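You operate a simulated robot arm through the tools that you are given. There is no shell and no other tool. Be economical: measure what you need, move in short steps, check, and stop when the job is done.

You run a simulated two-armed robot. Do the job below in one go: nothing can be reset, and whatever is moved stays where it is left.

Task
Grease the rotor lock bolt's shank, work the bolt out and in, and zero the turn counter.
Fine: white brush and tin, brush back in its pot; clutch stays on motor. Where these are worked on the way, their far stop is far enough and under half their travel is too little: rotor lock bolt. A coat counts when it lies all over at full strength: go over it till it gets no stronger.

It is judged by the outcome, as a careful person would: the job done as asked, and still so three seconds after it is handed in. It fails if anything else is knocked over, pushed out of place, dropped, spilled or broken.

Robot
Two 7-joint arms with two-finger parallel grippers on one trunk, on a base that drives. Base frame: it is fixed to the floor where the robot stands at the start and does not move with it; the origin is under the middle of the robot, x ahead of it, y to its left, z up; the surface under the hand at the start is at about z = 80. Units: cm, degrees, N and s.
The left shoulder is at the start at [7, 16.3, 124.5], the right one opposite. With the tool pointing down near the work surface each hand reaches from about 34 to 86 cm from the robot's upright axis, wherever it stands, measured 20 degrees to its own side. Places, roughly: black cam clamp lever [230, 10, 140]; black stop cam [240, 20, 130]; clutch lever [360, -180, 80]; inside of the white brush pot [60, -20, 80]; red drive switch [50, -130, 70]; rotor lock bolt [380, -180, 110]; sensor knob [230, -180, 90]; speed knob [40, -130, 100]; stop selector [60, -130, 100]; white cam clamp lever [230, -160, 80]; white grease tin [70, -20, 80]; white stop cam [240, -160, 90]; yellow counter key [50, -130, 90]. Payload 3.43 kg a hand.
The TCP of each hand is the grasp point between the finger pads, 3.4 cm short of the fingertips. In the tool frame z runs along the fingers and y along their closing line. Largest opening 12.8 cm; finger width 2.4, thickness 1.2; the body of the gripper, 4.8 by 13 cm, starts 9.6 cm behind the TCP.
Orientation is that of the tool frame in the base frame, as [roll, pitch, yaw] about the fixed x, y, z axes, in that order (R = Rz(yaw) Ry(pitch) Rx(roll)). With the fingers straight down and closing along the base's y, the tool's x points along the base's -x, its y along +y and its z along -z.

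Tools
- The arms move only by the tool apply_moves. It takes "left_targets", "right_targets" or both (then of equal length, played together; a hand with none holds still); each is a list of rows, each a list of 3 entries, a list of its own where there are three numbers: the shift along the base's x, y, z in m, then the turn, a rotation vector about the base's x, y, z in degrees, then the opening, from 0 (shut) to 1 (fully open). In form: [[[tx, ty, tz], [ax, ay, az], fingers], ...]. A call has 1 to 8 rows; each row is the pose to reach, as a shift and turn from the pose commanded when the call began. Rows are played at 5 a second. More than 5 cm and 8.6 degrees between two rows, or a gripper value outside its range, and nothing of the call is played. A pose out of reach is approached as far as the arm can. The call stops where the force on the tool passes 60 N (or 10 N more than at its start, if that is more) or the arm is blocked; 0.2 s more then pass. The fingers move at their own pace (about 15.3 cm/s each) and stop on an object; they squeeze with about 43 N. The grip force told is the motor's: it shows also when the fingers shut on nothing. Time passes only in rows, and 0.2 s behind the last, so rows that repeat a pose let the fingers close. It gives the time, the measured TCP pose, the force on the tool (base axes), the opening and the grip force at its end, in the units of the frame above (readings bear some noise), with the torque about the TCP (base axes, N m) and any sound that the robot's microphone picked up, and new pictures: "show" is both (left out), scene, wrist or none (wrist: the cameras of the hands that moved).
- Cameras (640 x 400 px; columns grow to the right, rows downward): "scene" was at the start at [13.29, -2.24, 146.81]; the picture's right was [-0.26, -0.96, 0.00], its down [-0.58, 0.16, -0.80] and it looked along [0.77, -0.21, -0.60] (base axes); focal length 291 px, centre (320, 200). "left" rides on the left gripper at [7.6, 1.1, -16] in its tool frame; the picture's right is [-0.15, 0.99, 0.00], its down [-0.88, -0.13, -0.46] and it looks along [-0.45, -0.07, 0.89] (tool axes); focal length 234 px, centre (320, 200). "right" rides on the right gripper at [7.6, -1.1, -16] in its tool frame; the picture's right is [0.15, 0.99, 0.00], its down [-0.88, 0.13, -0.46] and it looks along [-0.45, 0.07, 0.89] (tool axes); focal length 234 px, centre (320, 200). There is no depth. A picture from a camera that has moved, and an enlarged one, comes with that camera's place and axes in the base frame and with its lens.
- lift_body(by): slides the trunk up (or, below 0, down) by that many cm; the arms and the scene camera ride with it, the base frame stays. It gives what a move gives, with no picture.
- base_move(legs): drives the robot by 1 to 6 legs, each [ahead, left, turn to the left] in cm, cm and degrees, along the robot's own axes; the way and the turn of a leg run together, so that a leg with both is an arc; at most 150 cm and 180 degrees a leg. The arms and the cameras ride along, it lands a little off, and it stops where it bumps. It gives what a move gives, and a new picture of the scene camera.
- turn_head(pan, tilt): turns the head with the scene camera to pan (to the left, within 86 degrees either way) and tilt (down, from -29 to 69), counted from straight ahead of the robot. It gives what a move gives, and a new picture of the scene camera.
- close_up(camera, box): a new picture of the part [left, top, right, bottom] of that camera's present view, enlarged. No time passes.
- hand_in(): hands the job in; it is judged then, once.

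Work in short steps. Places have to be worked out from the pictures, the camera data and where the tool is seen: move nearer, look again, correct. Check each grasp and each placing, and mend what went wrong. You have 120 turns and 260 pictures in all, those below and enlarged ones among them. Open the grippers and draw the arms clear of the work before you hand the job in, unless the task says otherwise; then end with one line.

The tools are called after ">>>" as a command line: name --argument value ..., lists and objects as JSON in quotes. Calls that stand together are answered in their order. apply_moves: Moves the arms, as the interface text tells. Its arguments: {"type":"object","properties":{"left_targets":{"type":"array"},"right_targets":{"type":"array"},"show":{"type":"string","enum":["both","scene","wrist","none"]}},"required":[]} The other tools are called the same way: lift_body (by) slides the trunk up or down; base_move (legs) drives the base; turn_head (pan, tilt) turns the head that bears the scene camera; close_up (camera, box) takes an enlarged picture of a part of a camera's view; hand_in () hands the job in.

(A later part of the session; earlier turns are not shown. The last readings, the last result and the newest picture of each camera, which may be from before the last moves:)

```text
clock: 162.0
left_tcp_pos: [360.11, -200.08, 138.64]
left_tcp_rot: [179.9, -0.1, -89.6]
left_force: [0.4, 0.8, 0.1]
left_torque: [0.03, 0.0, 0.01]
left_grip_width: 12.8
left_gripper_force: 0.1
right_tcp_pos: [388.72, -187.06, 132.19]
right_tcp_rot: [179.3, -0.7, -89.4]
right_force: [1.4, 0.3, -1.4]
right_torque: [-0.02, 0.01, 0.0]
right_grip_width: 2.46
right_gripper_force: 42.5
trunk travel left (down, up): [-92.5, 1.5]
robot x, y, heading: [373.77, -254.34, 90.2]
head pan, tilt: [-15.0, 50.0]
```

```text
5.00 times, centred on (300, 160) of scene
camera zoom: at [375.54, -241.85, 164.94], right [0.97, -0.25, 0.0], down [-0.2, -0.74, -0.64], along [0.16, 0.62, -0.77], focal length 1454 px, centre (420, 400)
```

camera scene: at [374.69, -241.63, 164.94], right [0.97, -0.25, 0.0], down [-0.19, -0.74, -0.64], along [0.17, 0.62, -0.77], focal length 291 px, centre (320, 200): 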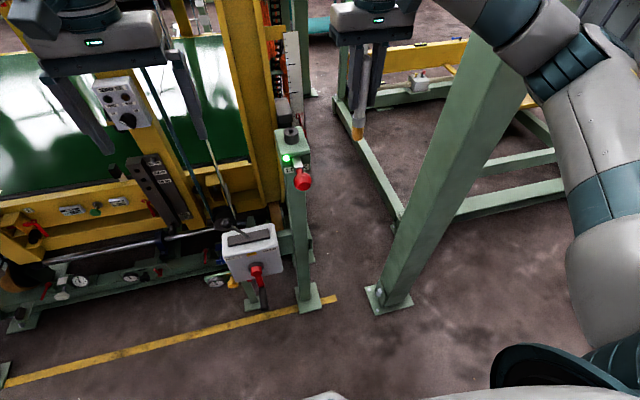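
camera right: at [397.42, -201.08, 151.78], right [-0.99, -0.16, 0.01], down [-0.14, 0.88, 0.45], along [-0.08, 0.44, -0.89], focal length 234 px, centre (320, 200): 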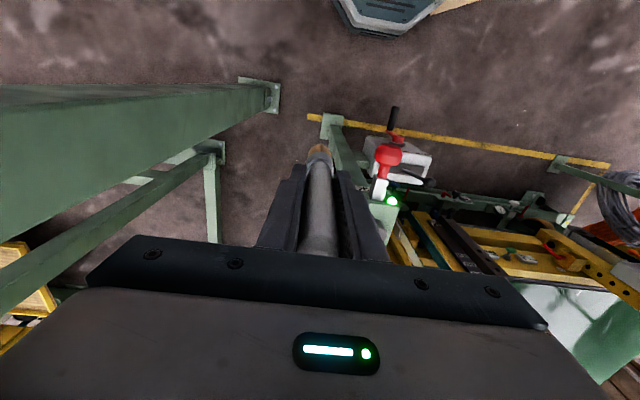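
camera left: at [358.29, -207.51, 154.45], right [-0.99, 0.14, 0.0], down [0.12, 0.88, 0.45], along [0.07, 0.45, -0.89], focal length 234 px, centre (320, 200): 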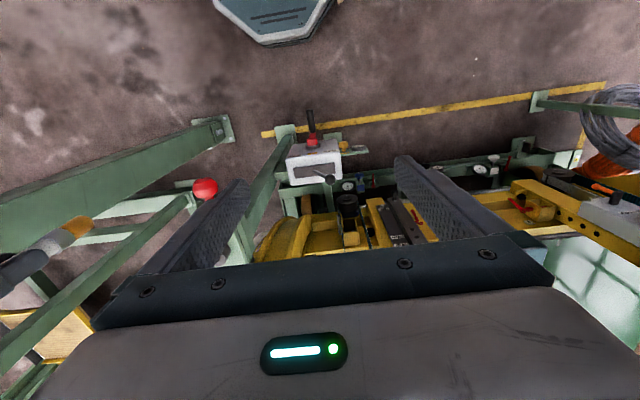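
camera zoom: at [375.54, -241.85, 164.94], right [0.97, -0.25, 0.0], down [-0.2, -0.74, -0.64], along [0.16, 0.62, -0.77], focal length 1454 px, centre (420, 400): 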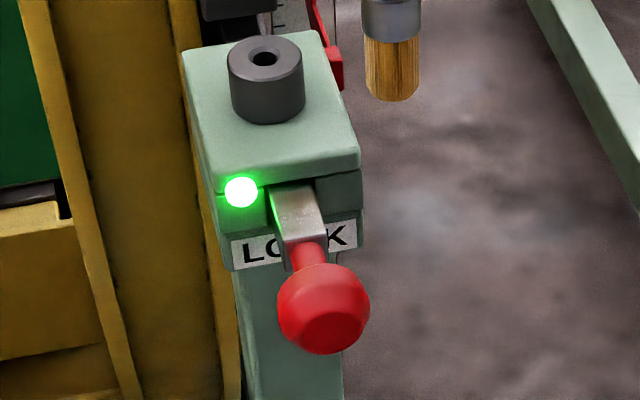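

>>> close_up --camera "scene" --box '[285, 148, 317, 178]'

>>> close_up --camera "right" --box '[320, 100, 400, 180]'

```text
13.33 times, centred on (301, 163) of scene
camera zoom: at [375.54, -241.85, 164.94], right [0.97, -0.25, 0.0], down [-0.2, -0.74, -0.64], along [0.16, 0.62, -0.77], focal length 3878 px, centre (573, 693)
```

zoom: 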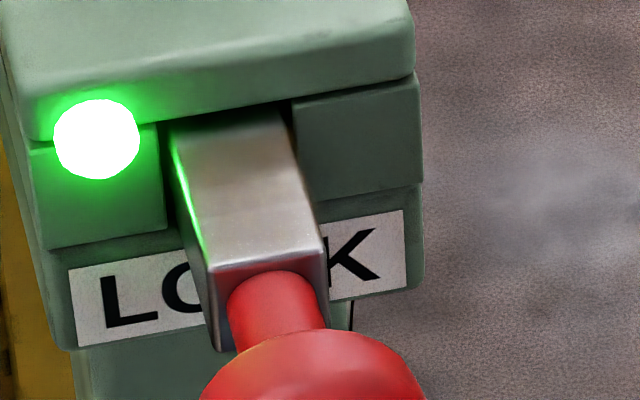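

```text
5.00 times, centred on (360, 140) of right
camera zoom: at [390.16, -194.46, 148.23], right [-0.99, -0.16, 0.01], down [-0.14, 0.88, 0.45], along [-0.08, 0.44, -0.89], focal length 1171 px, centre (120, 500)
```

zoom: 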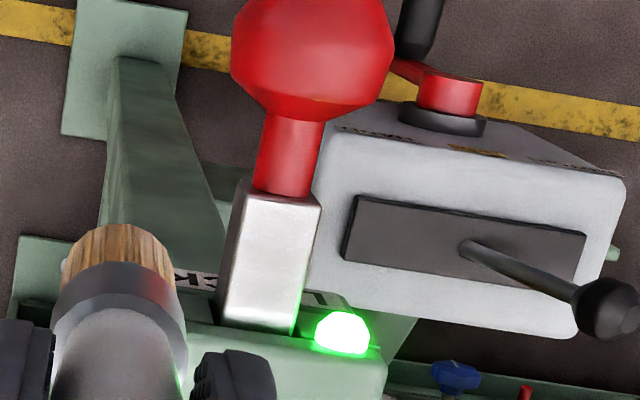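

The coat is faint at best. I'll go over it repeatedly with firmer contact.

>>> apply_moves --right_targets '[[[-0.052, 0, 0], [0, 0, 0], 0.05], [[-0.052, 0, -0.045], [0, 0, 0], 0.05], [[-0.052, 0, -0.086], [0, 0, 0], 0.05], [[-0.052, -0.013, -0.086], [0, 0, 0], 0.05], [[-0.052, 0.0, -0.086], [0, 0, 0], 0.05], [[-0.052, 0.014, -0.086], [0, 0, 0], 0.05], [[-0.048, 0.0, -0.086], [0, 0, 0], 0.05], [[-0.048, -0.013, -0.086], [0, 0, 0], 0.05]]' --show "none"

>>> apply_moves --right_targets '[[[0, 0.013, 0], [0, 0, 0], 0.05], [[0, 0.027, 0], [0, 0, 0], 0.05], [[-0.008, 0.027, 0], [0, 0, 0], 0.05], [[-0.008, 0.013, 0], [0, 0, 0], 0.05], [[-0.008, 0, 0], [0, 0, 0], 0.05], [[-0.004, 0, 0], [0, 0, 0], 0.05], [[-0.004, 0.013, 0], [0, 0, 0], 0.05], [[-0.004, 0.027, 0], [0, 0, 0], 0.05]]' --show "none"

>>> apply_moves --right_targets '[[[0, -0.013, 0], [0, 0, 0], 0.05], [[0, -0.027, 0], [0, 0, 0], 0.05], [[0, -0.013, 0], [0, 0, 0], 0.05], [[0, -0.013, 0.03], [0, 0, 0], 0.05], [[0.0, -0.013, 0.07], [0, 0, 0], 0.05], [[0.04, -0.013, 0.08], [0, 0, 0], 0.05], [[0.06, -0.013, 0.08], [0, 0, 0], 0.05]]' --show "none"

>>> close_up --camera "scene" --box '[285, 148, 317, 178]'

>>> close_up --camera "right" --box '[320, 100, 400, 180]'

```text
refused: row 1 steps farther than a row can; nothing moved
```

```text
clock: 163.8
left_tcp_pos: [359.9, -200.11, 138.63]
left_tcp_rot: [-179.9, -0.1, -89.6]
left_force: [-0.1, -0.9, -0.7]
left_torque: [-0.05, -0.03, 0.04]
left_grip_width: 12.81
left_gripper_force: 0.0
right_tcp_pos: [388.04, -184.26, 132.07]
right_tcp_rot: [179.4, -0.5, -89.2]
right_force: [0.1, 1.3, -0.5]
right_torque: [0.01, 0.01, -0.03]
right_grip_width: 2.43
right_gripper_force: 42.7
trunk travel left (down, up): [-92.5, 1.5]
robot x, y, heading: [373.5, -254.84, 90.4]
head pan, tilt: [-15.0, 50.0]
```

```text
clock: 165.4
left_tcp_pos: [360.06, -200.1, 138.63]
left_tcp_rot: [-179.9, -0.1, -89.7]
left_force: [0.5, 0.3, 0.0]
left_torque: [-0.05, 0.03, 0.02]
left_grip_width: 12.79
left_gripper_force: 0.0
right_tcp_pos: [394.36, -185.66, 140.07]
right_tcp_rot: [179.4, -0.6, -89.3]
right_force: [0.0, -0.4, 0.0]
right_torque: [0.01, 0.04, 0.01]
right_grip_width: 2.44
right_gripper_force: 43.2
trunk travel left (down, up): [-92.5, 1.5]
robot x, y, heading: [373.37, -254.64, 90.6]
head pan, tilt: [-15.0, 50.0]
```

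```text
13.33 times, centred on (301, 163) of scene
camera zoom: at [375.46, -241.87, 164.95], right [0.97, -0.25, 0.0], down [-0.2, -0.74, -0.64], along [0.16, 0.62, -0.77], focal length 3878 px, centre (573, 693)
```

zoom: 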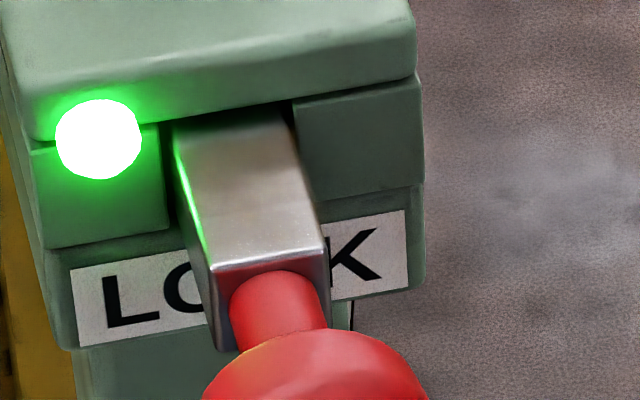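

```text
5.00 times, centred on (360, 140) of right
camera zoom: at [395.69, -193.03, 156.15], right [-0.99, -0.16, 0.01], down [-0.14, 0.88, 0.45], along [-0.08, 0.44, -0.89], focal length 1171 px, centre (120, 500)
```

zoom: 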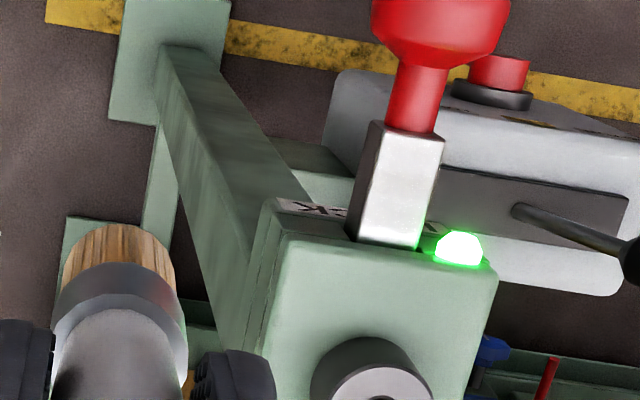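

The first row was refused, so those strokes ran in the air. I'll bring the brush down properly onto the shank.

>>> apply_moves --right_targets '[[[-0.048, -0.006, 0], [0, 0, 0], 0.05], [[-0.09, -0.013, -0.01], [0, 0, 0], 0.05], [[-0.108, -0.013, -0.05], [0, 0, 0], 0.05], [[-0.108, -0.013, -0.095], [0, 0, 0], 0.05], [[-0.108, -0.013, -0.135], [0, 0, 0], 0.05], [[-0.108, -0.013, -0.158], [0, 0, 0], 0.05], [[-0.108, -0.013, -0.163], [0, 0, 0], 0.05], [[-0.108, -0.02, -0.165], [0, 0, 0], 0.05]]' --show "none"

```text
clock: 167.2
left_tcp_pos: [359.86, -200.59, 138.95]
left_tcp_rot: [180.0, 0.0, -89.6]
left_force: [-0.4, -0.4, -0.7]
left_torque: [0.01, -0.02, -0.03]
left_grip_width: 12.79
left_gripper_force: 0.0
right_tcp_pos: [383.15, -187.89, 124.34]
right_tcp_rot: [179.2, 0.0, -89.3]
right_force: [1.3, 2.1, 37.2]
right_torque: [0.71, -0.11, -0.01]
right_grip_width: 2.47
right_gripper_force: 43.1
trunk travel left (down, up): [-92.5, 1.5]
robot x, y, heading: [373.72, -254.27, 90.3]
head pan, tilt: [-15.0, 50.0]
```

>>> apply_moves --right_targets '[[[0.003, -0.005, 0.004], [0, 0, 0], 0.05], [[0.003, 0.005, 0.004], [0, 0, 0], 0.05], [[0.003, 0.015, 0.004], [0, 0, 0], 0.05], [[0.003, 0.024, 0.004], [0, 0, 0], 0.05], [[0.008, 0.024, 0.004], [0, 0, 0], 0.05], [[0.008, 0.014, 0.004], [0, 0, 0], 0.05], [[0.008, 0.004, 0.004], [0, 0, 0], 0.05], [[0.008, -0.005, 0.004], [0, 0, 0], 0.05]]' --show "none"

>>> apply_moves --right_targets '[[[-0.008, 0, 0], [0, 0, 0], 0.05], [[-0.008, 0.01, 0], [0, 0, 0], 0.05], [[-0.008, 0.02, 0], [0, 0, 0], 0.05], [[-0.008, 0.029, 0], [0, 0, 0], 0.05], [[-0.004, 0.029, 0], [0, 0, 0], 0.05], [[-0.004, 0.02, 0], [0, 0, 0], 0.05], [[-0.004, 0.01, 0], [0, 0, 0], 0.05], [[-0.004, 0, 0], [0, 0, 0], 0.05]]' --show "none"

>>> apply_moves --right_targets '[[[0, 0.01, 0.01], [0, 0, 0], 0.05], [[0, 0.01, 0.05], [0, 0, 0], 0.05], [[0.0, 0.01, 0.09], [0, 0, 0], 0.05], [[0.04, 0.01, 0.1], [0, 0, 0], 0.05], [[0.07, 0.01, 0.1], [0, 0, 0], 0.05]]' --show "none"

>>> close_up --camera "scene" --box '[285, 148, 317, 178]'

>>> close_up --camera "right" --box '[300, 100, 400, 200]'

```text
clock: 169.0
left_tcp_pos: [359.76, -200.59, 138.66]
left_tcp_rot: [-179.8, 0.1, -89.7]
left_force: [-0.1, 0.6, -1.2]
left_torque: [-0.01, 0.01, 0.03]
left_grip_width: 12.8
left_gripper_force: 0.0
right_tcp_pos: [384.03, -188.44, 124.33]
right_tcp_rot: [179.5, -0.4, -89.3]
right_force: [-4.5, -2.3, 25.1]
right_torque: [0.04, 0.42, 0.03]
right_grip_width: 2.47
right_gripper_force: 42.9
trunk travel left (down, up): [-92.5, 1.5]
robot x, y, heading: [372.95, -254.71, 90.4]
head pan, tilt: [-15.0, 50.0]
```

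```text
clock: 170.8
left_tcp_pos: [359.77, -200.4, 138.78]
left_tcp_rot: [-179.8, 0.0, -89.6]
left_force: [-0.3, 0.2, 0.5]
left_torque: [-0.03, -0.02, 0.02]
left_grip_width: 12.79
left_gripper_force: 0.0
right_tcp_pos: [383.45, -188.44, 124.17]
right_tcp_rot: [179.3, -0.5, -89.3]
right_force: [-5.7, -1.6, 17.5]
right_torque: [0.01, 0.52, 0.05]
right_grip_width: 2.46
right_gripper_force: 43.5
trunk travel left (down, up): [-92.5, 1.5]
robot x, y, heading: [373.55, -254.54, 90.3]
head pan, tilt: [-15.0, 50.0]
```

```text
clock: 172.0
left_tcp_pos: [360.23, -200.19, 138.62]
left_tcp_rot: [179.9, -0.1, -89.8]
left_force: [0.1, -0.1, 0.7]
left_torque: [0.0, 0.07, 0.02]
left_grip_width: 12.78
left_gripper_force: 0.0
right_tcp_pos: [390.9, -187.22, 134.05]
right_tcp_rot: [179.4, -0.4, -89.2]
right_force: [0.8, 0.4, -0.1]
right_torque: [0.02, 0.03, 0.0]
right_grip_width: 2.46
right_gripper_force: 42.9
trunk travel left (down, up): [-92.5, 1.5]
robot x, y, heading: [373.31, -254.42, 90.3]
head pan, tilt: [-15.0, 50.0]
```

```text
13.33 times, centred on (301, 163) of scene
camera zoom: at [375.53, -241.91, 164.95], right [0.97, -0.25, 0.0], down [-0.2, -0.74, -0.64], along [0.16, 0.62, -0.77], focal length 3878 px, centre (573, 693)
```

zoom: 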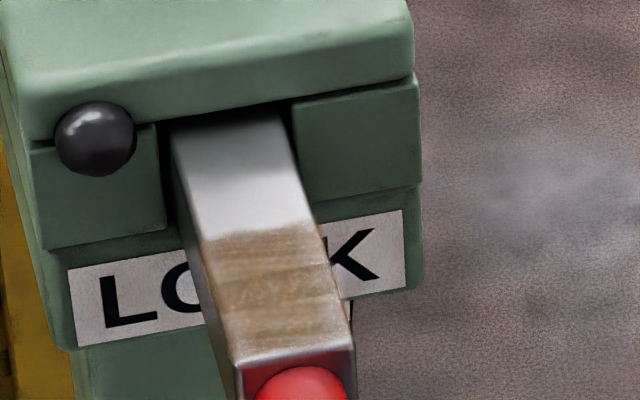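

```text
4.00 times, centred on (350, 150) of right
camera zoom: at [392.28, -194.66, 150.18], right [-0.99, -0.16, 0.01], down [-0.14, 0.88, 0.45], along [-0.08, 0.44, -0.89], focal length 937 px, centre (200, 400)
```

zoom: 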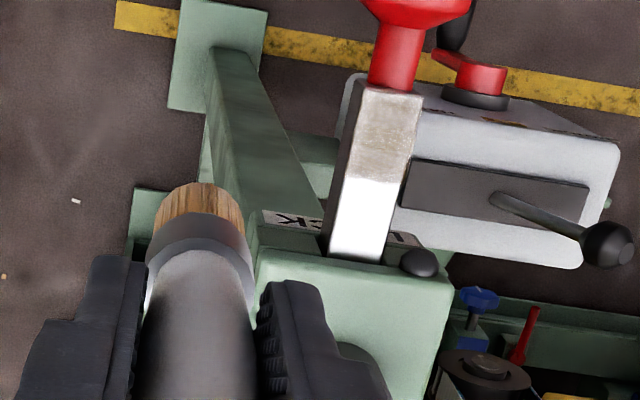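

The coat is visible (tan near the knob), and friction has drawn the bolt partly out with the lamp off. So the shank is longer than I saw. I'll clear the right hand and pull the bolt fully out with the left to grease it all.

>>> apply_moves --right_targets '[[[0.04, -0.01, 0], [0, 0, 0], 0.05], [[0.08, -0.03, 0], [0, 0, 0], 0.05], [[0.12, -0.06, 0], [0, 0, 0], 0.05], [[0.14, -0.08, 0], [0, 0, 0], 0.05], [[0.14, -0.08, 0], [0, 0, 0], 0.05], [[0.14, -0.08, 0], [0, 0, 0], 0.05], [[0.14, -0.08, 0], [0, 0, 0], 0.05]]' --left_targets '[[[0, 0, 0], [0, 0, 0], 1], [[0, 0, 0], [0, 0, 0], 1], [[0.04, 0.01, 0], [0, 0, 0], 1], [[0.08, 0.02, 0], [0, 0, 0], 1], [[0.12, 0.03, 0], [0, 0, 0], 1], [[0.16, 0.04, 0], [0, 0, 0], 1], [[0.2, 0.05, 0], [0, 0, 0], 1]]' --show "none"

>>> apply_moves --left_targets '[[[0.036, 0.008, 0], [0, 0, 0], 1], [[0.036, 0.008, -0.04], [0, 0, 0], 1], [[0.036, 0.008, -0.08], [0, 0, 0], 1]]' --show "both"

```text
clock: 173.6
left_tcp_pos: [380.22, -195.16, 138.86]
left_tcp_rot: [179.9, 0.0, -89.6]
left_force: [-0.7, 1.0, -1.1]
left_torque: [0.01, 0.03, -0.01]
left_grip_width: 12.78
left_gripper_force: 0.1
right_tcp_pos: [405.0, -195.29, 133.96]
right_tcp_rot: [179.4, -0.6, -89.3]
right_force: [0.5, 0.7, -0.5]
right_torque: [0.01, 0.03, -0.04]
right_grip_width: 2.47
right_gripper_force: 42.9
trunk travel left (down, up): [-92.5, 1.5]
robot x, y, heading: [373.1, -254.16, 90.2]
head pan, tilt: [-15.0, 50.0]
```

```text
clock: 174.4
left_tcp_pos: [383.18, -194.39, 130.72]
left_tcp_rot: [-179.9, -0.1, -89.6]
left_force: [0.4, -0.2, 0.0]
left_torque: [-0.03, -0.08, -0.03]
left_grip_width: 12.83
left_gripper_force: 0.0
right_tcp_pos: [404.49, -195.12, 134.09]
right_tcp_rot: [179.5, -0.5, -89.2]
right_force: [0.2, -0.5, -0.7]
right_torque: [-0.02, -0.02, 0.01]
right_grip_width: 2.46
right_gripper_force: 42.3
trunk travel left (down, up): [-92.5, 1.5]
robot x, y, heading: [373.82, -254.41, 90.1]
head pan, tilt: [-15.0, 50.0]
camera scene: at [375.0, -241.79, 164.96], right [0.97, -0.25, 0.0], down [-0.19, -0.74, -0.64], along [0.16, 0.62, -0.77], focal length 291 px, centre (320, 200)
camera left: at [382.09, -201.93, 146.67], right [-0.99, 0.14, 0.0], down [0.12, 0.88, 0.45], along [0.07, 0.45, -0.89], focal length 234 px, centre (320, 200)
```

scene: 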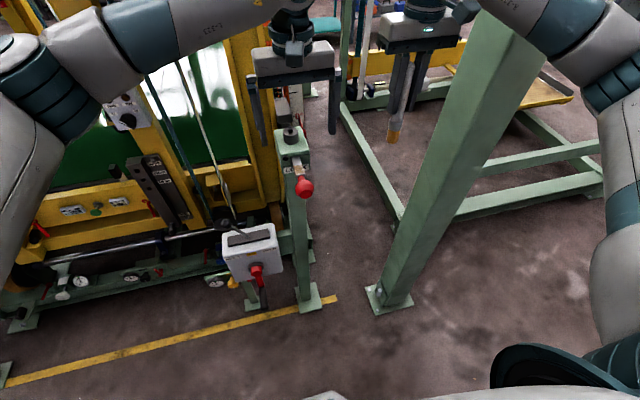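
left: 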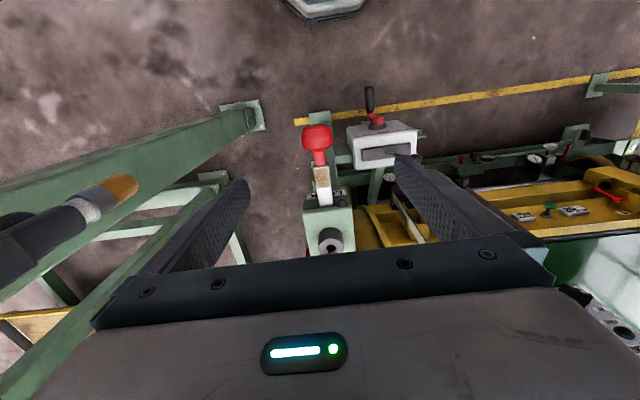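

The knob is now at (383.7,-194.5). I'll descend, grip and pull toward -y.

>>> apply_moves --left_targets '[[[0.005, -0.001, -0.045], [0, 0, 0], 1], [[0.005, -0.001, -0.09], [0, 0, 0], 1], [[0.005, -0.001, -0.135], [0, 0, 0], 1], [[0.005, -0.001, -0.181], [0, 0, 0], 1], [[0.005, -0.001, -0.181], [0, 0, 0], 0.6], [[0.005, -0.001, -0.181], [0, 0, 0], 0.2], [[0.005, -0.001, -0.181], [0, 0, 0], 0.2]]' --show "none"

>>> apply_moves --left_targets '[[[0, -0.008, 0], [0, 0, 0], 0.2], [[0, -0.016, 0], [0, 0, 0], 0.2], [[0, -0.024, 0], [0, 0, 0], 0.2], [[0, -0.032, 0], [0, 0, 0], 0.2], [[0, -0.04, 0], [0, 0, 0], 0.2]]' --show "both"

```text
clock: 176.0
left_tcp_pos: [383.67, -194.42, 112.48]
left_tcp_rot: [180.0, -0.1, -89.6]
left_force: [-8.2, -0.6, -6.7]
left_torque: [1.13, -0.13, 0.15]
left_grip_width: 4.68
left_gripper_force: 45.2
right_tcp_pos: [404.48, -195.17, 134.01]
right_tcp_rot: [179.5, -0.6, -89.3]
right_force: [-0.6, 0.1, -0.8]
right_torque: [0.04, 0.03, 0.01]
right_grip_width: 2.45
right_gripper_force: 43.0
trunk travel left (down, up): [-92.5, 1.5]
robot x, y, heading: [373.12, -254.4, 90.3]
head pan, tilt: [-15.0, 50.0]
```

```text
clock: 177.2
left_tcp_pos: [383.68, -198.46, 112.49]
left_tcp_rot: [-179.9, -0.2, -89.6]
left_force: [-10.8, 1.0, -11.2]
left_torque: [0.75, 0.29, 0.16]
left_grip_width: 4.68
left_gripper_force: 45.7
right_tcp_pos: [404.44, -195.19, 134.09]
right_tcp_rot: [179.5, -0.6, -89.4]
right_force: [0.3, -0.2, -1.0]
right_torque: [0.02, 0.0, 0.01]
right_grip_width: 2.46
right_gripper_force: 42.8
trunk travel left (down, up): [-92.5, 1.5]
robot x, y, heading: [373.54, -254.52, 90.3]
head pan, tilt: [-15.0, 50.0]
camera scene: at [375.03, -241.76, 164.94], right [0.97, -0.25, 0.0], down [-0.19, -0.74, -0.64], along [0.16, 0.62, -0.77], focal length 291 px, centre (320, 200)
camera left: at [382.62, -205.9, 128.47], right [-0.99, 0.14, 0.0], down [0.12, 0.88, 0.45], along [0.06, 0.45, -0.89], focal length 234 px, centre (320, 200)
```

scene: 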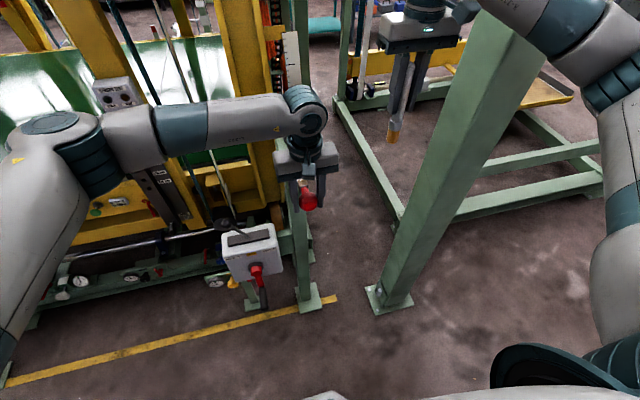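
left: 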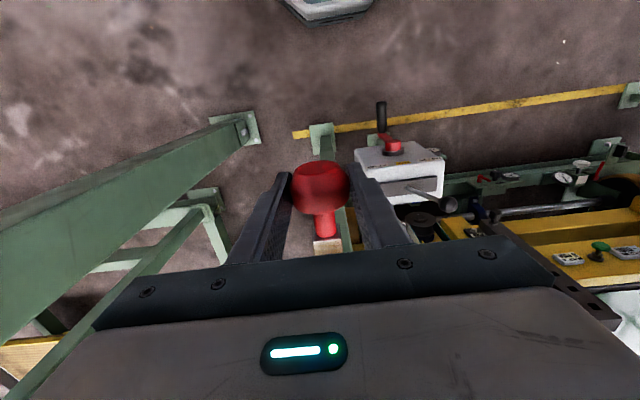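

It's moving freely with no stop yet. I'll keep pulling in small steps until the force rises.

>>> apply_moves --left_targets '[[[0, -0.007, 0], [0, 0, 0], 0.2], [[0, -0.014, 0], [0, 0, 0], 0.2], [[0, -0.021, 0], [0, 0, 0], 0.2], [[0, -0.028, 0], [0, 0, 0], 0.2]]' --show "none"

>>> close_up --camera "scene" --box '[260, 120, 350, 230]'

```text
clock: 178.2
left_tcp_pos: [383.69, -200.86, 112.52]
left_tcp_rot: [-179.9, -0.2, -89.6]
left_force: [-18.7, 13.4, -0.1]
left_torque: [-0.27, 0.83, -0.03]
left_grip_width: 4.74
left_gripper_force: 20.2
right_tcp_pos: [404.52, -194.97, 133.92]
right_tcp_rot: [179.5, -0.7, -89.4]
right_force: [0.5, -0.6, -0.2]
right_torque: [0.0, 0.01, -0.02]
right_grip_width: 2.46
right_gripper_force: 43.0
trunk travel left (down, up): [-92.5, 1.5]
robot x, y, heading: [373.17, -254.36, 90.1]
head pan, tilt: [-15.0, 50.0]
```

```text
3.64 times, centred on (305, 175) of scene
camera zoom: at [374.96, -241.49, 164.94], right [0.97, -0.25, 0.0], down [-0.19, -0.74, -0.64], along [0.16, 0.62, -0.77], focal length 1058 px, centre (374, 291)
```

zoom: 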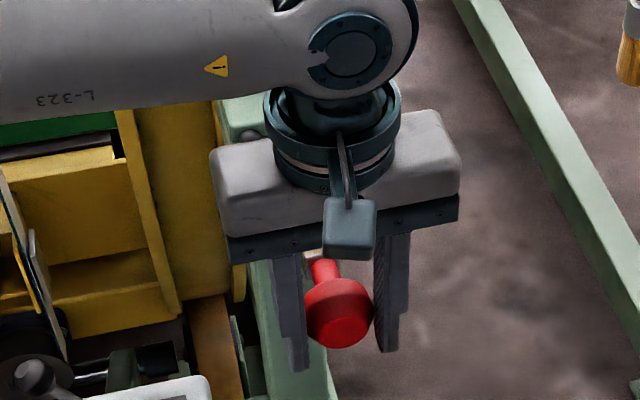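

The stop is reached after about 8.5 cm of travel. I'll release, lift the left hand away and view the shank.

>>> apply_moves --left_targets '[[[0, 0, 0], [0, 0, 0], 1], [[0, 0, 0], [0, 0, 0], 1], [[0, 0, 0.045], [0, 0, 0], 1], [[0, 0, 0.09], [0, 0, 0], 1], [[0, 0, 0.135], [0, 0, 0], 1], [[-0.03, 0, 0.165], [0, 0, 0], 1], [[-0.07, 0, 0.19], [0, 0, 0], 1], [[-0.11, 0, 0.21], [0, 0, 0], 1]]' --show "none"

>>> apply_moves --left_targets '[[[-0.04, 0, 0.02], [0, 0, 0], 1], [[-0.08, 0, 0.04], [0, 0, 0], 1], [[-0.13, 0, 0.05], [0, 0, 0], 1]]' --right_targets '[[[-0.03, 0, 0], [0, 0, 0], 0.05], [[-0.06, 0, 0], [0, 0, 0], 0.05], [[-0.08, 0, 0], [0, 0, 0], 0.05]]' --show "none"

>>> close_up --camera "scene" --box '[260, 120, 350, 230]'

>>> close_up --camera "right" --box '[280, 60, 460, 220]'

```text
clock: 180.0
left_tcp_pos: [372.65, -201.45, 133.76]
left_tcp_rot: [-179.8, 0.0, -89.6]
left_force: [-0.8, -0.1, 0.2]
left_torque: [-0.01, -0.04, -0.05]
left_grip_width: 12.78
left_gripper_force: 0.0
right_tcp_pos: [404.52, -195.25, 134.04]
right_tcp_rot: [179.5, -0.5, -89.2]
right_force: [-0.8, 0.7, -0.8]
right_torque: [-0.02, 0.0, 0.0]
right_grip_width: 2.49
right_gripper_force: 42.7
trunk travel left (down, up): [-92.5, 1.5]
robot x, y, heading: [373.91, -254.42, 90.3]
head pan, tilt: [-15.0, 50.0]
```

```text
refused: row 3 steps farther than a row can; nothing moved
```

```text
3.64 times, centred on (305, 175) of scene
camera zoom: at [375.01, -241.94, 164.96], right [0.97, -0.25, 0.0], down [-0.19, -0.74, -0.64], along [0.16, 0.62, -0.77], focal length 1058 px, centre (374, 291)
```

zoom: 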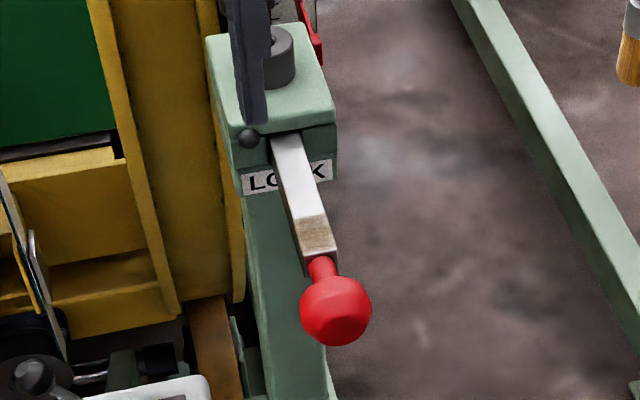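

```text
2.50 times, centred on (370, 140) of right
camera zoom: at [405.82, -202.71, 150.24], right [-0.99, -0.16, 0.01], down [-0.14, 0.88, 0.45], along [-0.08, 0.44, -0.89], focal length 585 px, centre (195, 350)
```

zoom: 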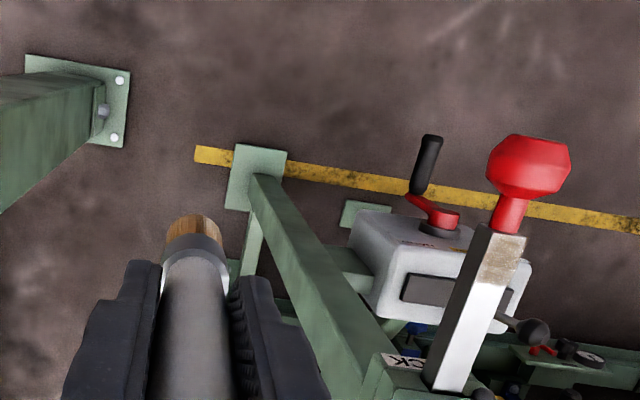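

The shank now shows from y≈-196.3 to -184.7, with only the knob end coated. I'll move the left hand off and bring the brush over the post end. I'll stroke only toward -y so the bolt isn't pushed in.

>>> apply_moves --left_targets '[[[-0.04, 0, 0.02], [0, 0, 0], 1], [[-0.08, 0, 0.04], [0, 0, 0], 1], [[-0.12, 0, 0.05], [0, 0, 0], 1], [[-0.14, 0, 0.05], [0, 0, 0], 1], [[-0.14, 0, 0.05], [0, 0, 0], 1], [[-0.14, 0, 0.05], [0, 0, 0], 1], [[-0.14, 0, 0.05], [0, 0, 0], 1]]' --right_targets '[[[0, 0, 0], [0, 0, 0], 0.05], [[-0.042, 0.018, 0], [0, 0, 0], 0.05], [[-0.084, 0.036, 0], [0, 0, 0], 0.05], [[-0.126, 0.054, 0], [0, 0, 0], 0.05], [[-0.168, 0.072, 0], [0, 0, 0], 0.05], [[-0.205, 0.091, 0], [0, 0, 0], 0.05], [[-0.205, 0.091, -0.045], [0, 0, 0], 0.05]]' --show "none"

>>> close_up --camera "scene" --box '[260, 100, 350, 210]'

```text
clock: 181.6
left_tcp_pos: [359.1, -201.19, 138.69]
left_tcp_rot: [-180.0, -0.1, -89.6]
left_force: [-0.4, 0.6, -0.5]
left_torque: [0.02, 0.03, -0.01]
left_grip_width: 12.8
left_gripper_force: 0.1
right_tcp_pos: [384.16, -186.02, 129.63]
right_tcp_rot: [179.5, -0.5, -89.3]
right_force: [0.3, 1.6, -1.6]
right_torque: [-0.01, 0.01, -0.01]
right_grip_width: 2.43
right_gripper_force: 42.8
trunk travel left (down, up): [-92.5, 1.5]
robot x, y, heading: [373.66, -254.57, 90.3]
head pan, tilt: [-15.0, 50.0]
```

```text
3.64 times, centred on (305, 155) of scene
camera zoom: at [375.43, -241.85, 164.95], right [0.97, -0.25, 0.0], down [-0.2, -0.74, -0.64], along [0.16, 0.62, -0.77], focal length 1058 px, centre (374, 364)
```

zoom: 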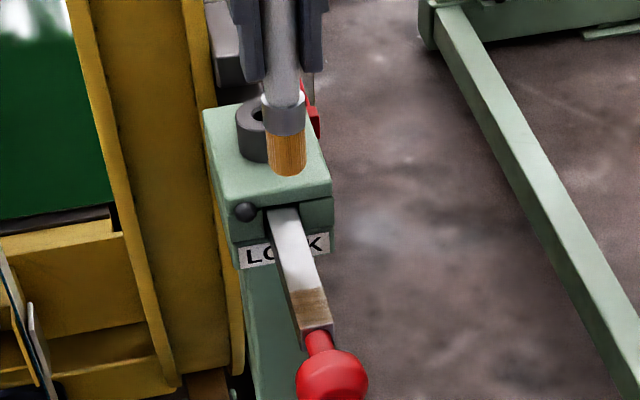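

>>> apply_moves --right_targets '[[[-0.003, -0.002, -0.045], [0, 0, 0], 0.05], [[-0.003, -0.002, -0.054], [0, 0, 0], 0.05], [[-0.003, -0.016, -0.057], [0, 0, 0], 0.05], [[-0.003, -0.032, -0.057], [0, 0, 0], 0.05], [[-0.003, -0.048, -0.057], [0, 0, 0], 0.05], [[-0.003, -0.064, -0.057], [0, 0, 0], 0.05], [[-0.003, -0.08, -0.057], [0, 0, 0], 0.05], [[-0.003, -0.094, -0.057], [0, 0, 0], 0.05]]' --show "none"

>>> close_up --camera "scene" --box '[260, 120, 350, 230]'

```text
clock: 183.4
left_tcp_pos: [358.9, -201.56, 138.78]
left_tcp_rot: [-180.0, 0.1, -89.6]
left_force: [-0.2, 0.0, 0.1]
left_torque: [0.0, 0.02, 0.02]
left_grip_width: 12.79
left_gripper_force: 0.0
right_tcp_pos: [383.87, -195.68, 124.06]
right_tcp_rot: [179.4, -0.4, -89.3]
right_force: [0.1, 10.1, 32.2]
right_torque: [1.31, -0.05, 0.03]
right_grip_width: 2.44
right_gripper_force: 43.5
trunk travel left (down, up): [-92.5, 1.5]
robot x, y, heading: [373.24, -254.3, 90.1]
head pan, tilt: [-15.0, 50.0]
```

```text
3.64 times, centred on (305, 175) of scene
camera zoom: at [375.16, -242.15, 164.98], right [0.97, -0.25, 0.0], down [-0.19, -0.74, -0.64], along [0.16, 0.62, -0.77], focal length 1058 px, centre (374, 291)
```

zoom: 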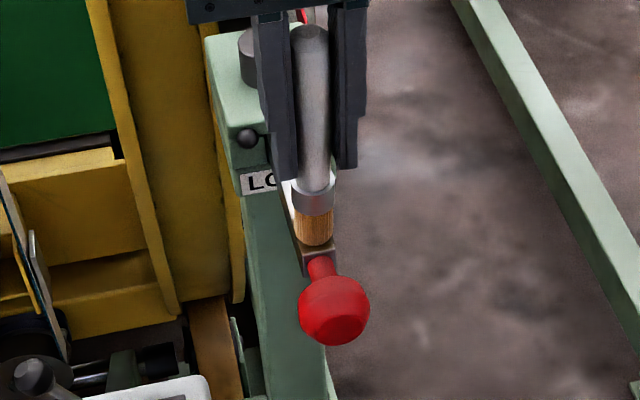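

Good contact. I'll repeat the cycle: lift, return to the post end, press, draw out toward the knob.

>>> apply_moves --right_targets '[[[0, 0.01, 0.025], [0, 0, 0], 0.05], [[0, 0.05, 0.025], [0, 0, 0], 0.05], [[0, 0.094, 0.025], [0, 0, 0], 0.05], [[0, 0.094, 0.001], [0, 0, 0], 0.05], [[0, 0.07, 0], [0, 0, 0], 0.05], [[0, 0.046, 0], [0, 0, 0], 0.05], [[0, 0.022, 0], [0, 0, 0], 0.05], [[0, 0, 0], [0, 0, 0], 0.05]]' --show "none"

>>> apply_moves --right_targets '[[[0, 0.01, 0.025], [0, 0, 0], 0.05], [[0, 0.05, 0.025], [0, 0, 0], 0.05], [[0, 0.094, 0.025], [0, 0, 0], 0.05], [[0, 0.094, 0.001], [0, 0, 0], 0.05], [[0, 0.07, 0], [0, 0, 0], 0.05], [[0, 0.046, 0], [0, 0, 0], 0.05], [[0, 0.022, 0], [0, 0, 0], 0.05], [[0, 0, 0], [0, 0, 0], 0.05]]' --show "none"

>>> apply_moves --right_targets '[[[0, 0, 0.03], [0, 0, 0], 0.05], [[0.03, 0, 0.06], [0, 0, 0], 0.05], [[0.07, 0, 0.08], [0, 0, 0], 0.05], [[0.1, 0, 0.08], [0, 0, 0], 0.05]]' --show "none"

>>> close_up --camera "scene" --box '[280, 145, 330, 200]'

>>> close_up --camera "right" --box '[320, 60, 480, 220]'

```text
clock: 185.2
left_tcp_pos: [358.93, -201.41, 138.78]
left_tcp_rot: [-179.8, 0.1, -89.5]
left_force: [-0.2, -0.5, -0.2]
left_torque: [0.0, -0.02, -0.02]
left_grip_width: 12.82
left_gripper_force: 0.1
right_tcp_pos: [383.94, -195.62, 123.92]
right_tcp_rot: [179.5, -0.5, -89.3]
right_force: [0.3, 0.3, -1.2]
right_torque: [-0.01, 0.01, 0.04]
right_grip_width: 2.45
right_gripper_force: 43.6
trunk travel left (down, up): [-92.5, 1.5]
robot x, y, heading: [373.47, -254.41, 90.3]
head pan, tilt: [-15.0, 50.0]
```

```text
clock: 187.0
left_tcp_pos: [358.83, -201.28, 138.6]
left_tcp_rot: [180.0, -0.2, -89.6]
left_force: [-0.5, 0.0, -0.1]
left_torque: [-0.02, 0.01, 0.03]
left_grip_width: 12.81
left_gripper_force: 0.1
right_tcp_pos: [383.87, -195.51, 123.63]
right_tcp_rot: [179.4, -0.6, -89.3]
right_force: [-0.2, 0.3, 0.3]
right_torque: [-0.01, 0.02, -0.03]
right_grip_width: 2.45
right_gripper_force: 43.1
trunk travel left (down, up): [-92.5, 1.5]
robot x, y, heading: [373.51, -254.29, 90.2]
head pan, tilt: [-15.0, 50.0]
```

```text
clock: 188.0
left_tcp_pos: [359.03, -201.42, 138.58]
left_tcp_rot: [179.9, 0.0, -89.6]
left_force: [-0.2, 0.1, -0.7]
left_torque: [-0.01, -0.01, 0.0]
left_grip_width: 12.8
left_gripper_force: 0.2
right_tcp_pos: [394.05, -195.54, 131.86]
right_tcp_rot: [179.4, -0.5, -89.2]
right_force: [0.2, 0.4, -0.6]
right_torque: [0.0, 0.0, 0.01]
right_grip_width: 2.45
right_gripper_force: 43.2
trunk travel left (down, up): [-92.5, 1.5]
robot x, y, heading: [373.66, -254.44, 90.2]
head pan, tilt: [-15.0, 50.0]
```

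```text
7.27 times, centred on (305, 172) of scene
camera zoom: at [375.35, -241.95, 164.96], right [0.97, -0.25, 0.0], down [-0.2, -0.74, -0.64], along [0.16, 0.62, -0.77], focal length 2115 px, centre (429, 400)
```

zoom: 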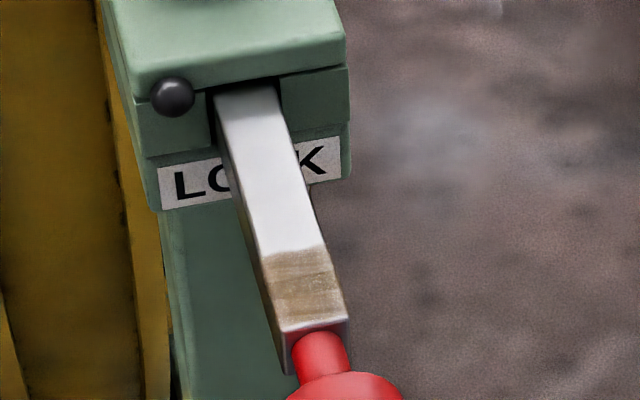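

```text
2.50 times, centred on (400, 140) of right
camera zoom: at [395.35, -202.93, 148.02], right [-0.99, -0.16, 0.01], down [-0.14, 0.88, 0.45], along [-0.08, 0.44, -0.89], focal length 585 px, centre (120, 350)
```

zoom: 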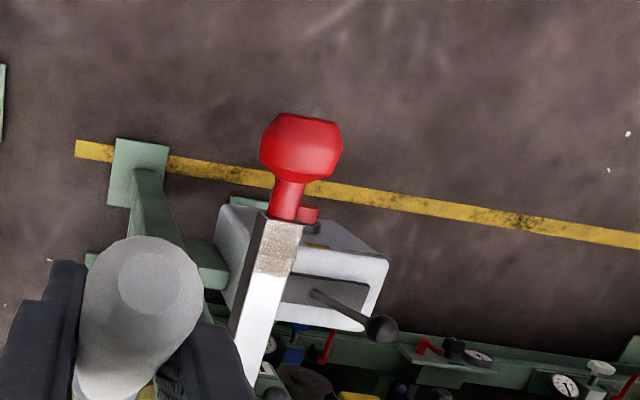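

The coated patch hasn't spread, and the brush appears to have swung in the grip. I'll look at it closely.

>>> close_up --camera "scene" --box '[290, 20, 430, 190]'

>>> close_up --camera "right" --box '[0, 0, 640, 400]'

>>> close_up --camera "left" --box '[0, 80, 320, 280]'

```text
2.35 times, centred on (360, 105) of scene
camera zoom: at [375.35, -241.95, 164.96], right [0.97, -0.25, 0.0], down [-0.2, -0.74, -0.64], along [0.16, 0.62, -0.77], focal length 684 px, centre (226, 424)
```

zoom: 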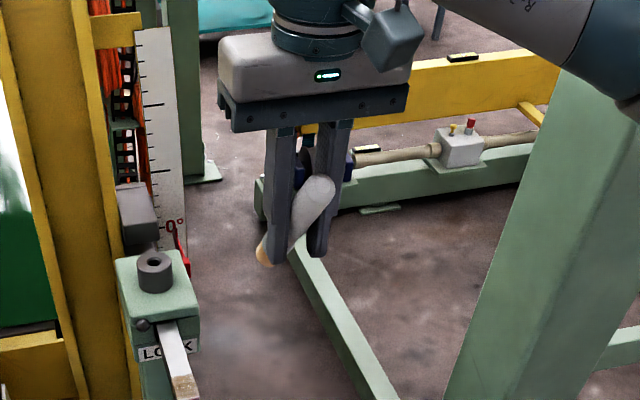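

```text
1.00 times, centred on (320, 200) of right (not enlarged: the box is as wide or as high as the picture)
camera zoom: at [395.35, -202.93, 148.02], right [-0.99, -0.16, 0.01], down [-0.14, 0.88, 0.45], along [-0.08, 0.44, -0.89], focal length 234 px, centre (320, 200)
```

zoom: 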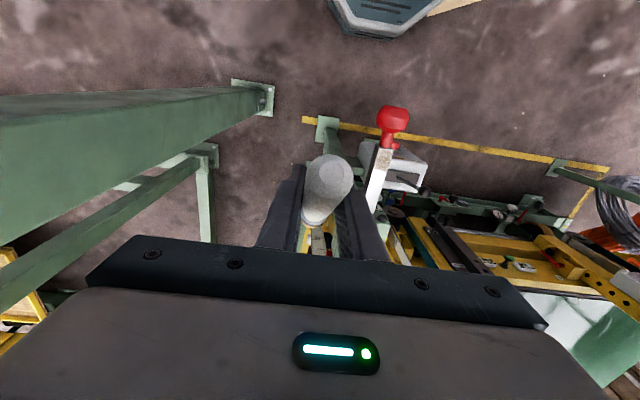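

```text
2.00 times, centred on (160, 180) of left
camera zoom: at [357.91, -208.92, 154.6], right [-0.99, 0.14, 0.0], down [0.12, 0.88, 0.46], along [0.06, 0.45, -0.89], focal length 468 px, centre (640, 240)
```

zoom: 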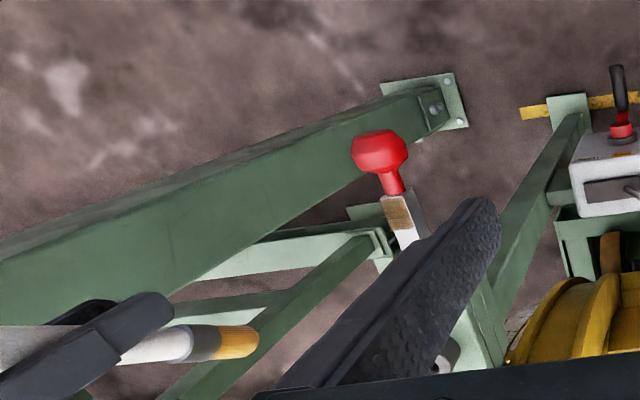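

The brush has swung ~40° in the grip (tip toward +y). The coat covers just the collar near the knob, where the shank was exposed. I'll tilt the hand -25° about x so the brush is nearly upright again, then go over that patch with light pressure.

>>> apply_moves --right_targets '[[[0, 0, 0], [-8.4, 0, 0], 0.05], [[0, 0, 0], [-16.8, 0, 0], 0.05], [[0, 0, 0], [-25, 0, 0], 0.05], [[0, 0, 0], [-33, 0, 0], 0.05], [[0, 0, 0], [-33, 0, 0], 0.05]]' --show "both"

>>> close_up --camera "left" --box '[0, 80, 320, 280]'

```text
clock: 189.2
left_tcp_pos: [358.99, -201.37, 138.59]
left_tcp_rot: [-180.0, -0.1, -89.6]
left_force: [0.6, 0.2, 0.4]
left_torque: [-0.02, 0.02, -0.01]
left_grip_width: 12.81
left_gripper_force: 0.0
right_tcp_pos: [393.94, -195.4, 131.84]
right_tcp_rot: [178.9, -33.6, -89.1]
right_force: [-0.8, 0.4, -0.9]
right_torque: [0.03, 0.0, -0.01]
right_grip_width: 2.49
right_gripper_force: 42.5
trunk travel left (down, up): [-92.5, 1.5]
robot x, y, heading: [373.48, -254.56, 90.4]
head pan, tilt: [-15.0, 50.0]
camera scene: at [375.28, -241.9, 164.95], right [0.97, -0.25, 0.0], down [-0.19, -0.74, -0.64], along [0.16, 0.62, -0.77], focal length 291 px, centre (320, 200)
camera right: at [395.28, -192.94, 149.41], right [-0.99, -0.13, 0.1], down [-0.14, 0.98, -0.1], along [-0.08, -0.12, -0.99], focal length 234 px, centre (320, 200)
```

scene: 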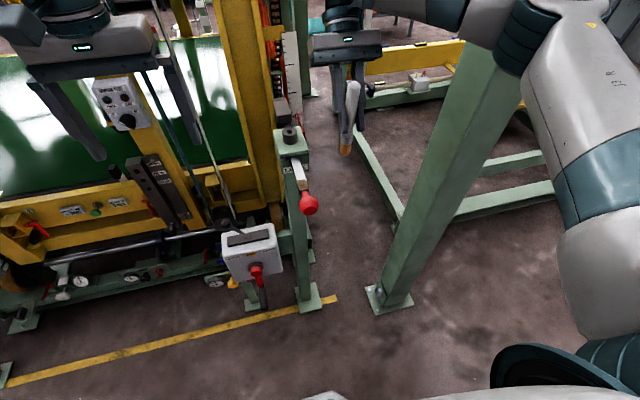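
right: 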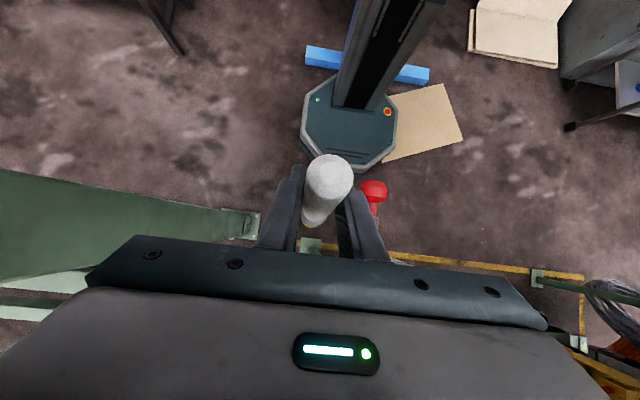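

```text
2.00 times, centred on (160, 180) of left
camera zoom: at [357.85, -208.87, 154.58], right [-0.99, 0.14, 0.0], down [0.12, 0.88, 0.45], along [0.06, 0.45, -0.89], focal length 468 px, centre (640, 240)
```

zoom: 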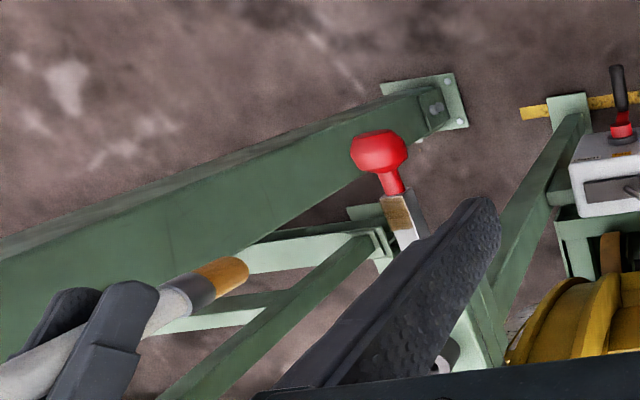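

The brush is nearly upright: tip at TCP + (0,1.7,-11.6). I'll lower it onto the patch gently to find contact.

>>> apply_moves --right_targets '[[[-0.034, 0, 0], [0, 0, 0], 0.05], [[-0.068, 0.004, 0], [0, 0, 0], 0.05], [[-0.102, 0.004, 0], [0, 0, 0], 0.05], [[-0.102, 0.004, -0.04], [0, 0, 0], 0.05], [[-0.102, 0.004, -0.068], [0, 0, 0], 0.05], [[-0.102, 0.004, -0.075], [0, 0, 0], 0.05], [[-0.102, 0.004, -0.078], [0, 0, 0], 0.05]]' --show "none"

>>> close_up --camera "scene" --box '[260, 120, 350, 230]'

```text
clock: 190.8
left_tcp_pos: [358.81, -201.26, 138.8]
left_tcp_rot: [-180.0, 0.0, -89.6]
left_force: [-0.8, 0.4, 0.4]
left_torque: [0.03, 0.0, -0.01]
left_grip_width: 12.81
left_gripper_force: 0.0
right_tcp_pos: [383.69, -194.94, 124.12]
right_tcp_rot: [178.9, -33.4, -89.1]
right_force: [1.1, -0.1, -1.3]
right_torque: [-0.03, -0.01, -0.01]
right_grip_width: 2.42
right_gripper_force: 42.9
trunk travel left (down, up): [-92.5, 1.5]
robot x, y, heading: [373.62, -254.57, 90.2]
head pan, tilt: [-15.0, 50.0]
```

```text
3.64 times, centred on (305, 175) of scene
camera zoom: at [375.24, -241.9, 164.95], right [0.97, -0.25, 0.0], down [-0.19, -0.74, -0.64], along [0.16, 0.62, -0.77], focal length 1058 px, centre (374, 291)
```

zoom: 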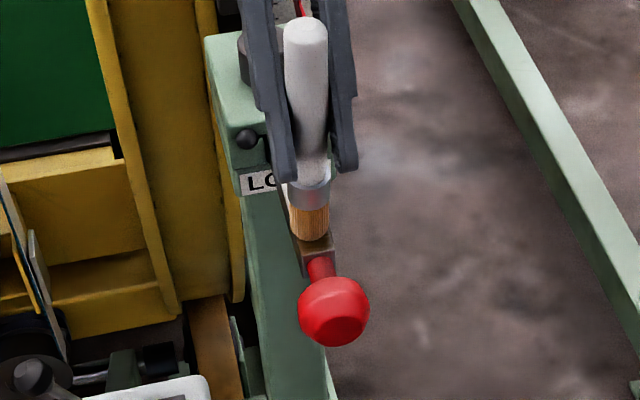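

>>> apply_moves --right_targets '[[[0, 0.002, -0.003], [0, 0, 0], 0.05], [[0, 0.002, -0.005], [0, 0, 0], 0.05], [[0, 0.002, -0.007], [0, 0, 0], 0.05]]' --show "none"

```text
clock: 191.6
left_tcp_pos: [358.85, -201.69, 138.85]
left_tcp_rot: [-179.9, 0.0, -89.6]
left_force: [-0.2, 0.1, -0.3]
left_torque: [0.03, -0.01, 0.0]
left_grip_width: 12.81
left_gripper_force: 0.1
right_tcp_pos: [383.68, -195.02, 123.83]
right_tcp_rot: [178.8, -33.1, -89.1]
right_force: [3.8, 8.2, 42.0]
right_torque: [1.09, -0.5, 0.01]
right_grip_width: 2.48
right_gripper_force: 42.7
trunk travel left (down, up): [-92.5, 1.5]
robot x, y, heading: [373.41, -254.34, 90.4]
head pan, tilt: [-15.0, 50.0]
```

That was stiff: 42 N. I'll ease up to about 8 N and stroke over the patch.

>>> apply_moves --right_targets '[[[0, 0, 0.0045], [0, 0, 0], 0.05], [[0, -0.008, 0.0045], [0, 0, 0], 0.05], [[0, -0.016, 0.0045], [0, 0, 0], 0.05], [[0, -0.022, 0.0045], [0, 0, 0], 0.05], [[0, -0.022, 0.015], [0, 0, 0], 0.05], [[0, 0.002, 0.015], [0, 0, 0], 0.05], [[0, 0.002, 0.0045], [0, 0, 0], 0.05], [[0, -0.01, 0.0045], [0, 0, 0], 0.05]]' --show "none"

>>> close_up --camera "scene" --box '[260, 120, 350, 230]'

```text
clock: 193.4
left_tcp_pos: [358.98, -201.32, 138.71]
left_tcp_rot: [-180.0, 0.1, -89.7]
left_force: [-0.7, -0.5, -0.9]
left_torque: [0.03, 0.0, 0.01]
left_grip_width: 12.8
left_gripper_force: 0.1
right_tcp_pos: [383.82, -195.98, 123.89]
right_tcp_rot: [178.9, -33.5, -89.2]
right_force: [-0.2, -0.3, 0.0]
right_torque: [-0.01, 0.05, 0.02]
right_grip_width: 2.44
right_gripper_force: 42.4
trunk travel left (down, up): [-92.5, 1.5]
robot x, y, heading: [373.18, -254.26, 90.4]
head pan, tilt: [-15.0, 50.0]
```

```text
3.64 times, centred on (305, 175) of scene
camera zoom: at [375.34, -242.0, 164.96], right [0.97, -0.25, 0.0], down [-0.2, -0.74, -0.64], along [0.16, 0.62, -0.77], focal length 1058 px, centre (374, 291)
```

zoom: 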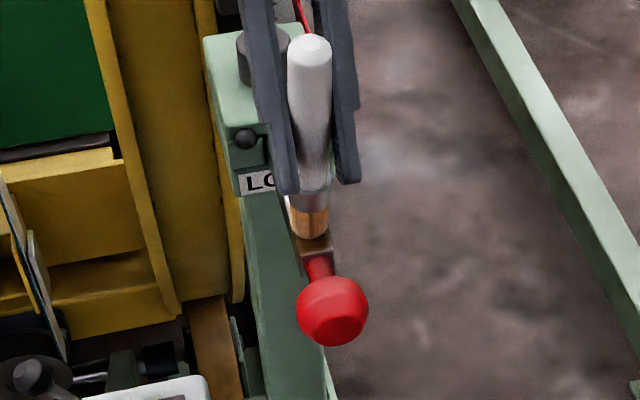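

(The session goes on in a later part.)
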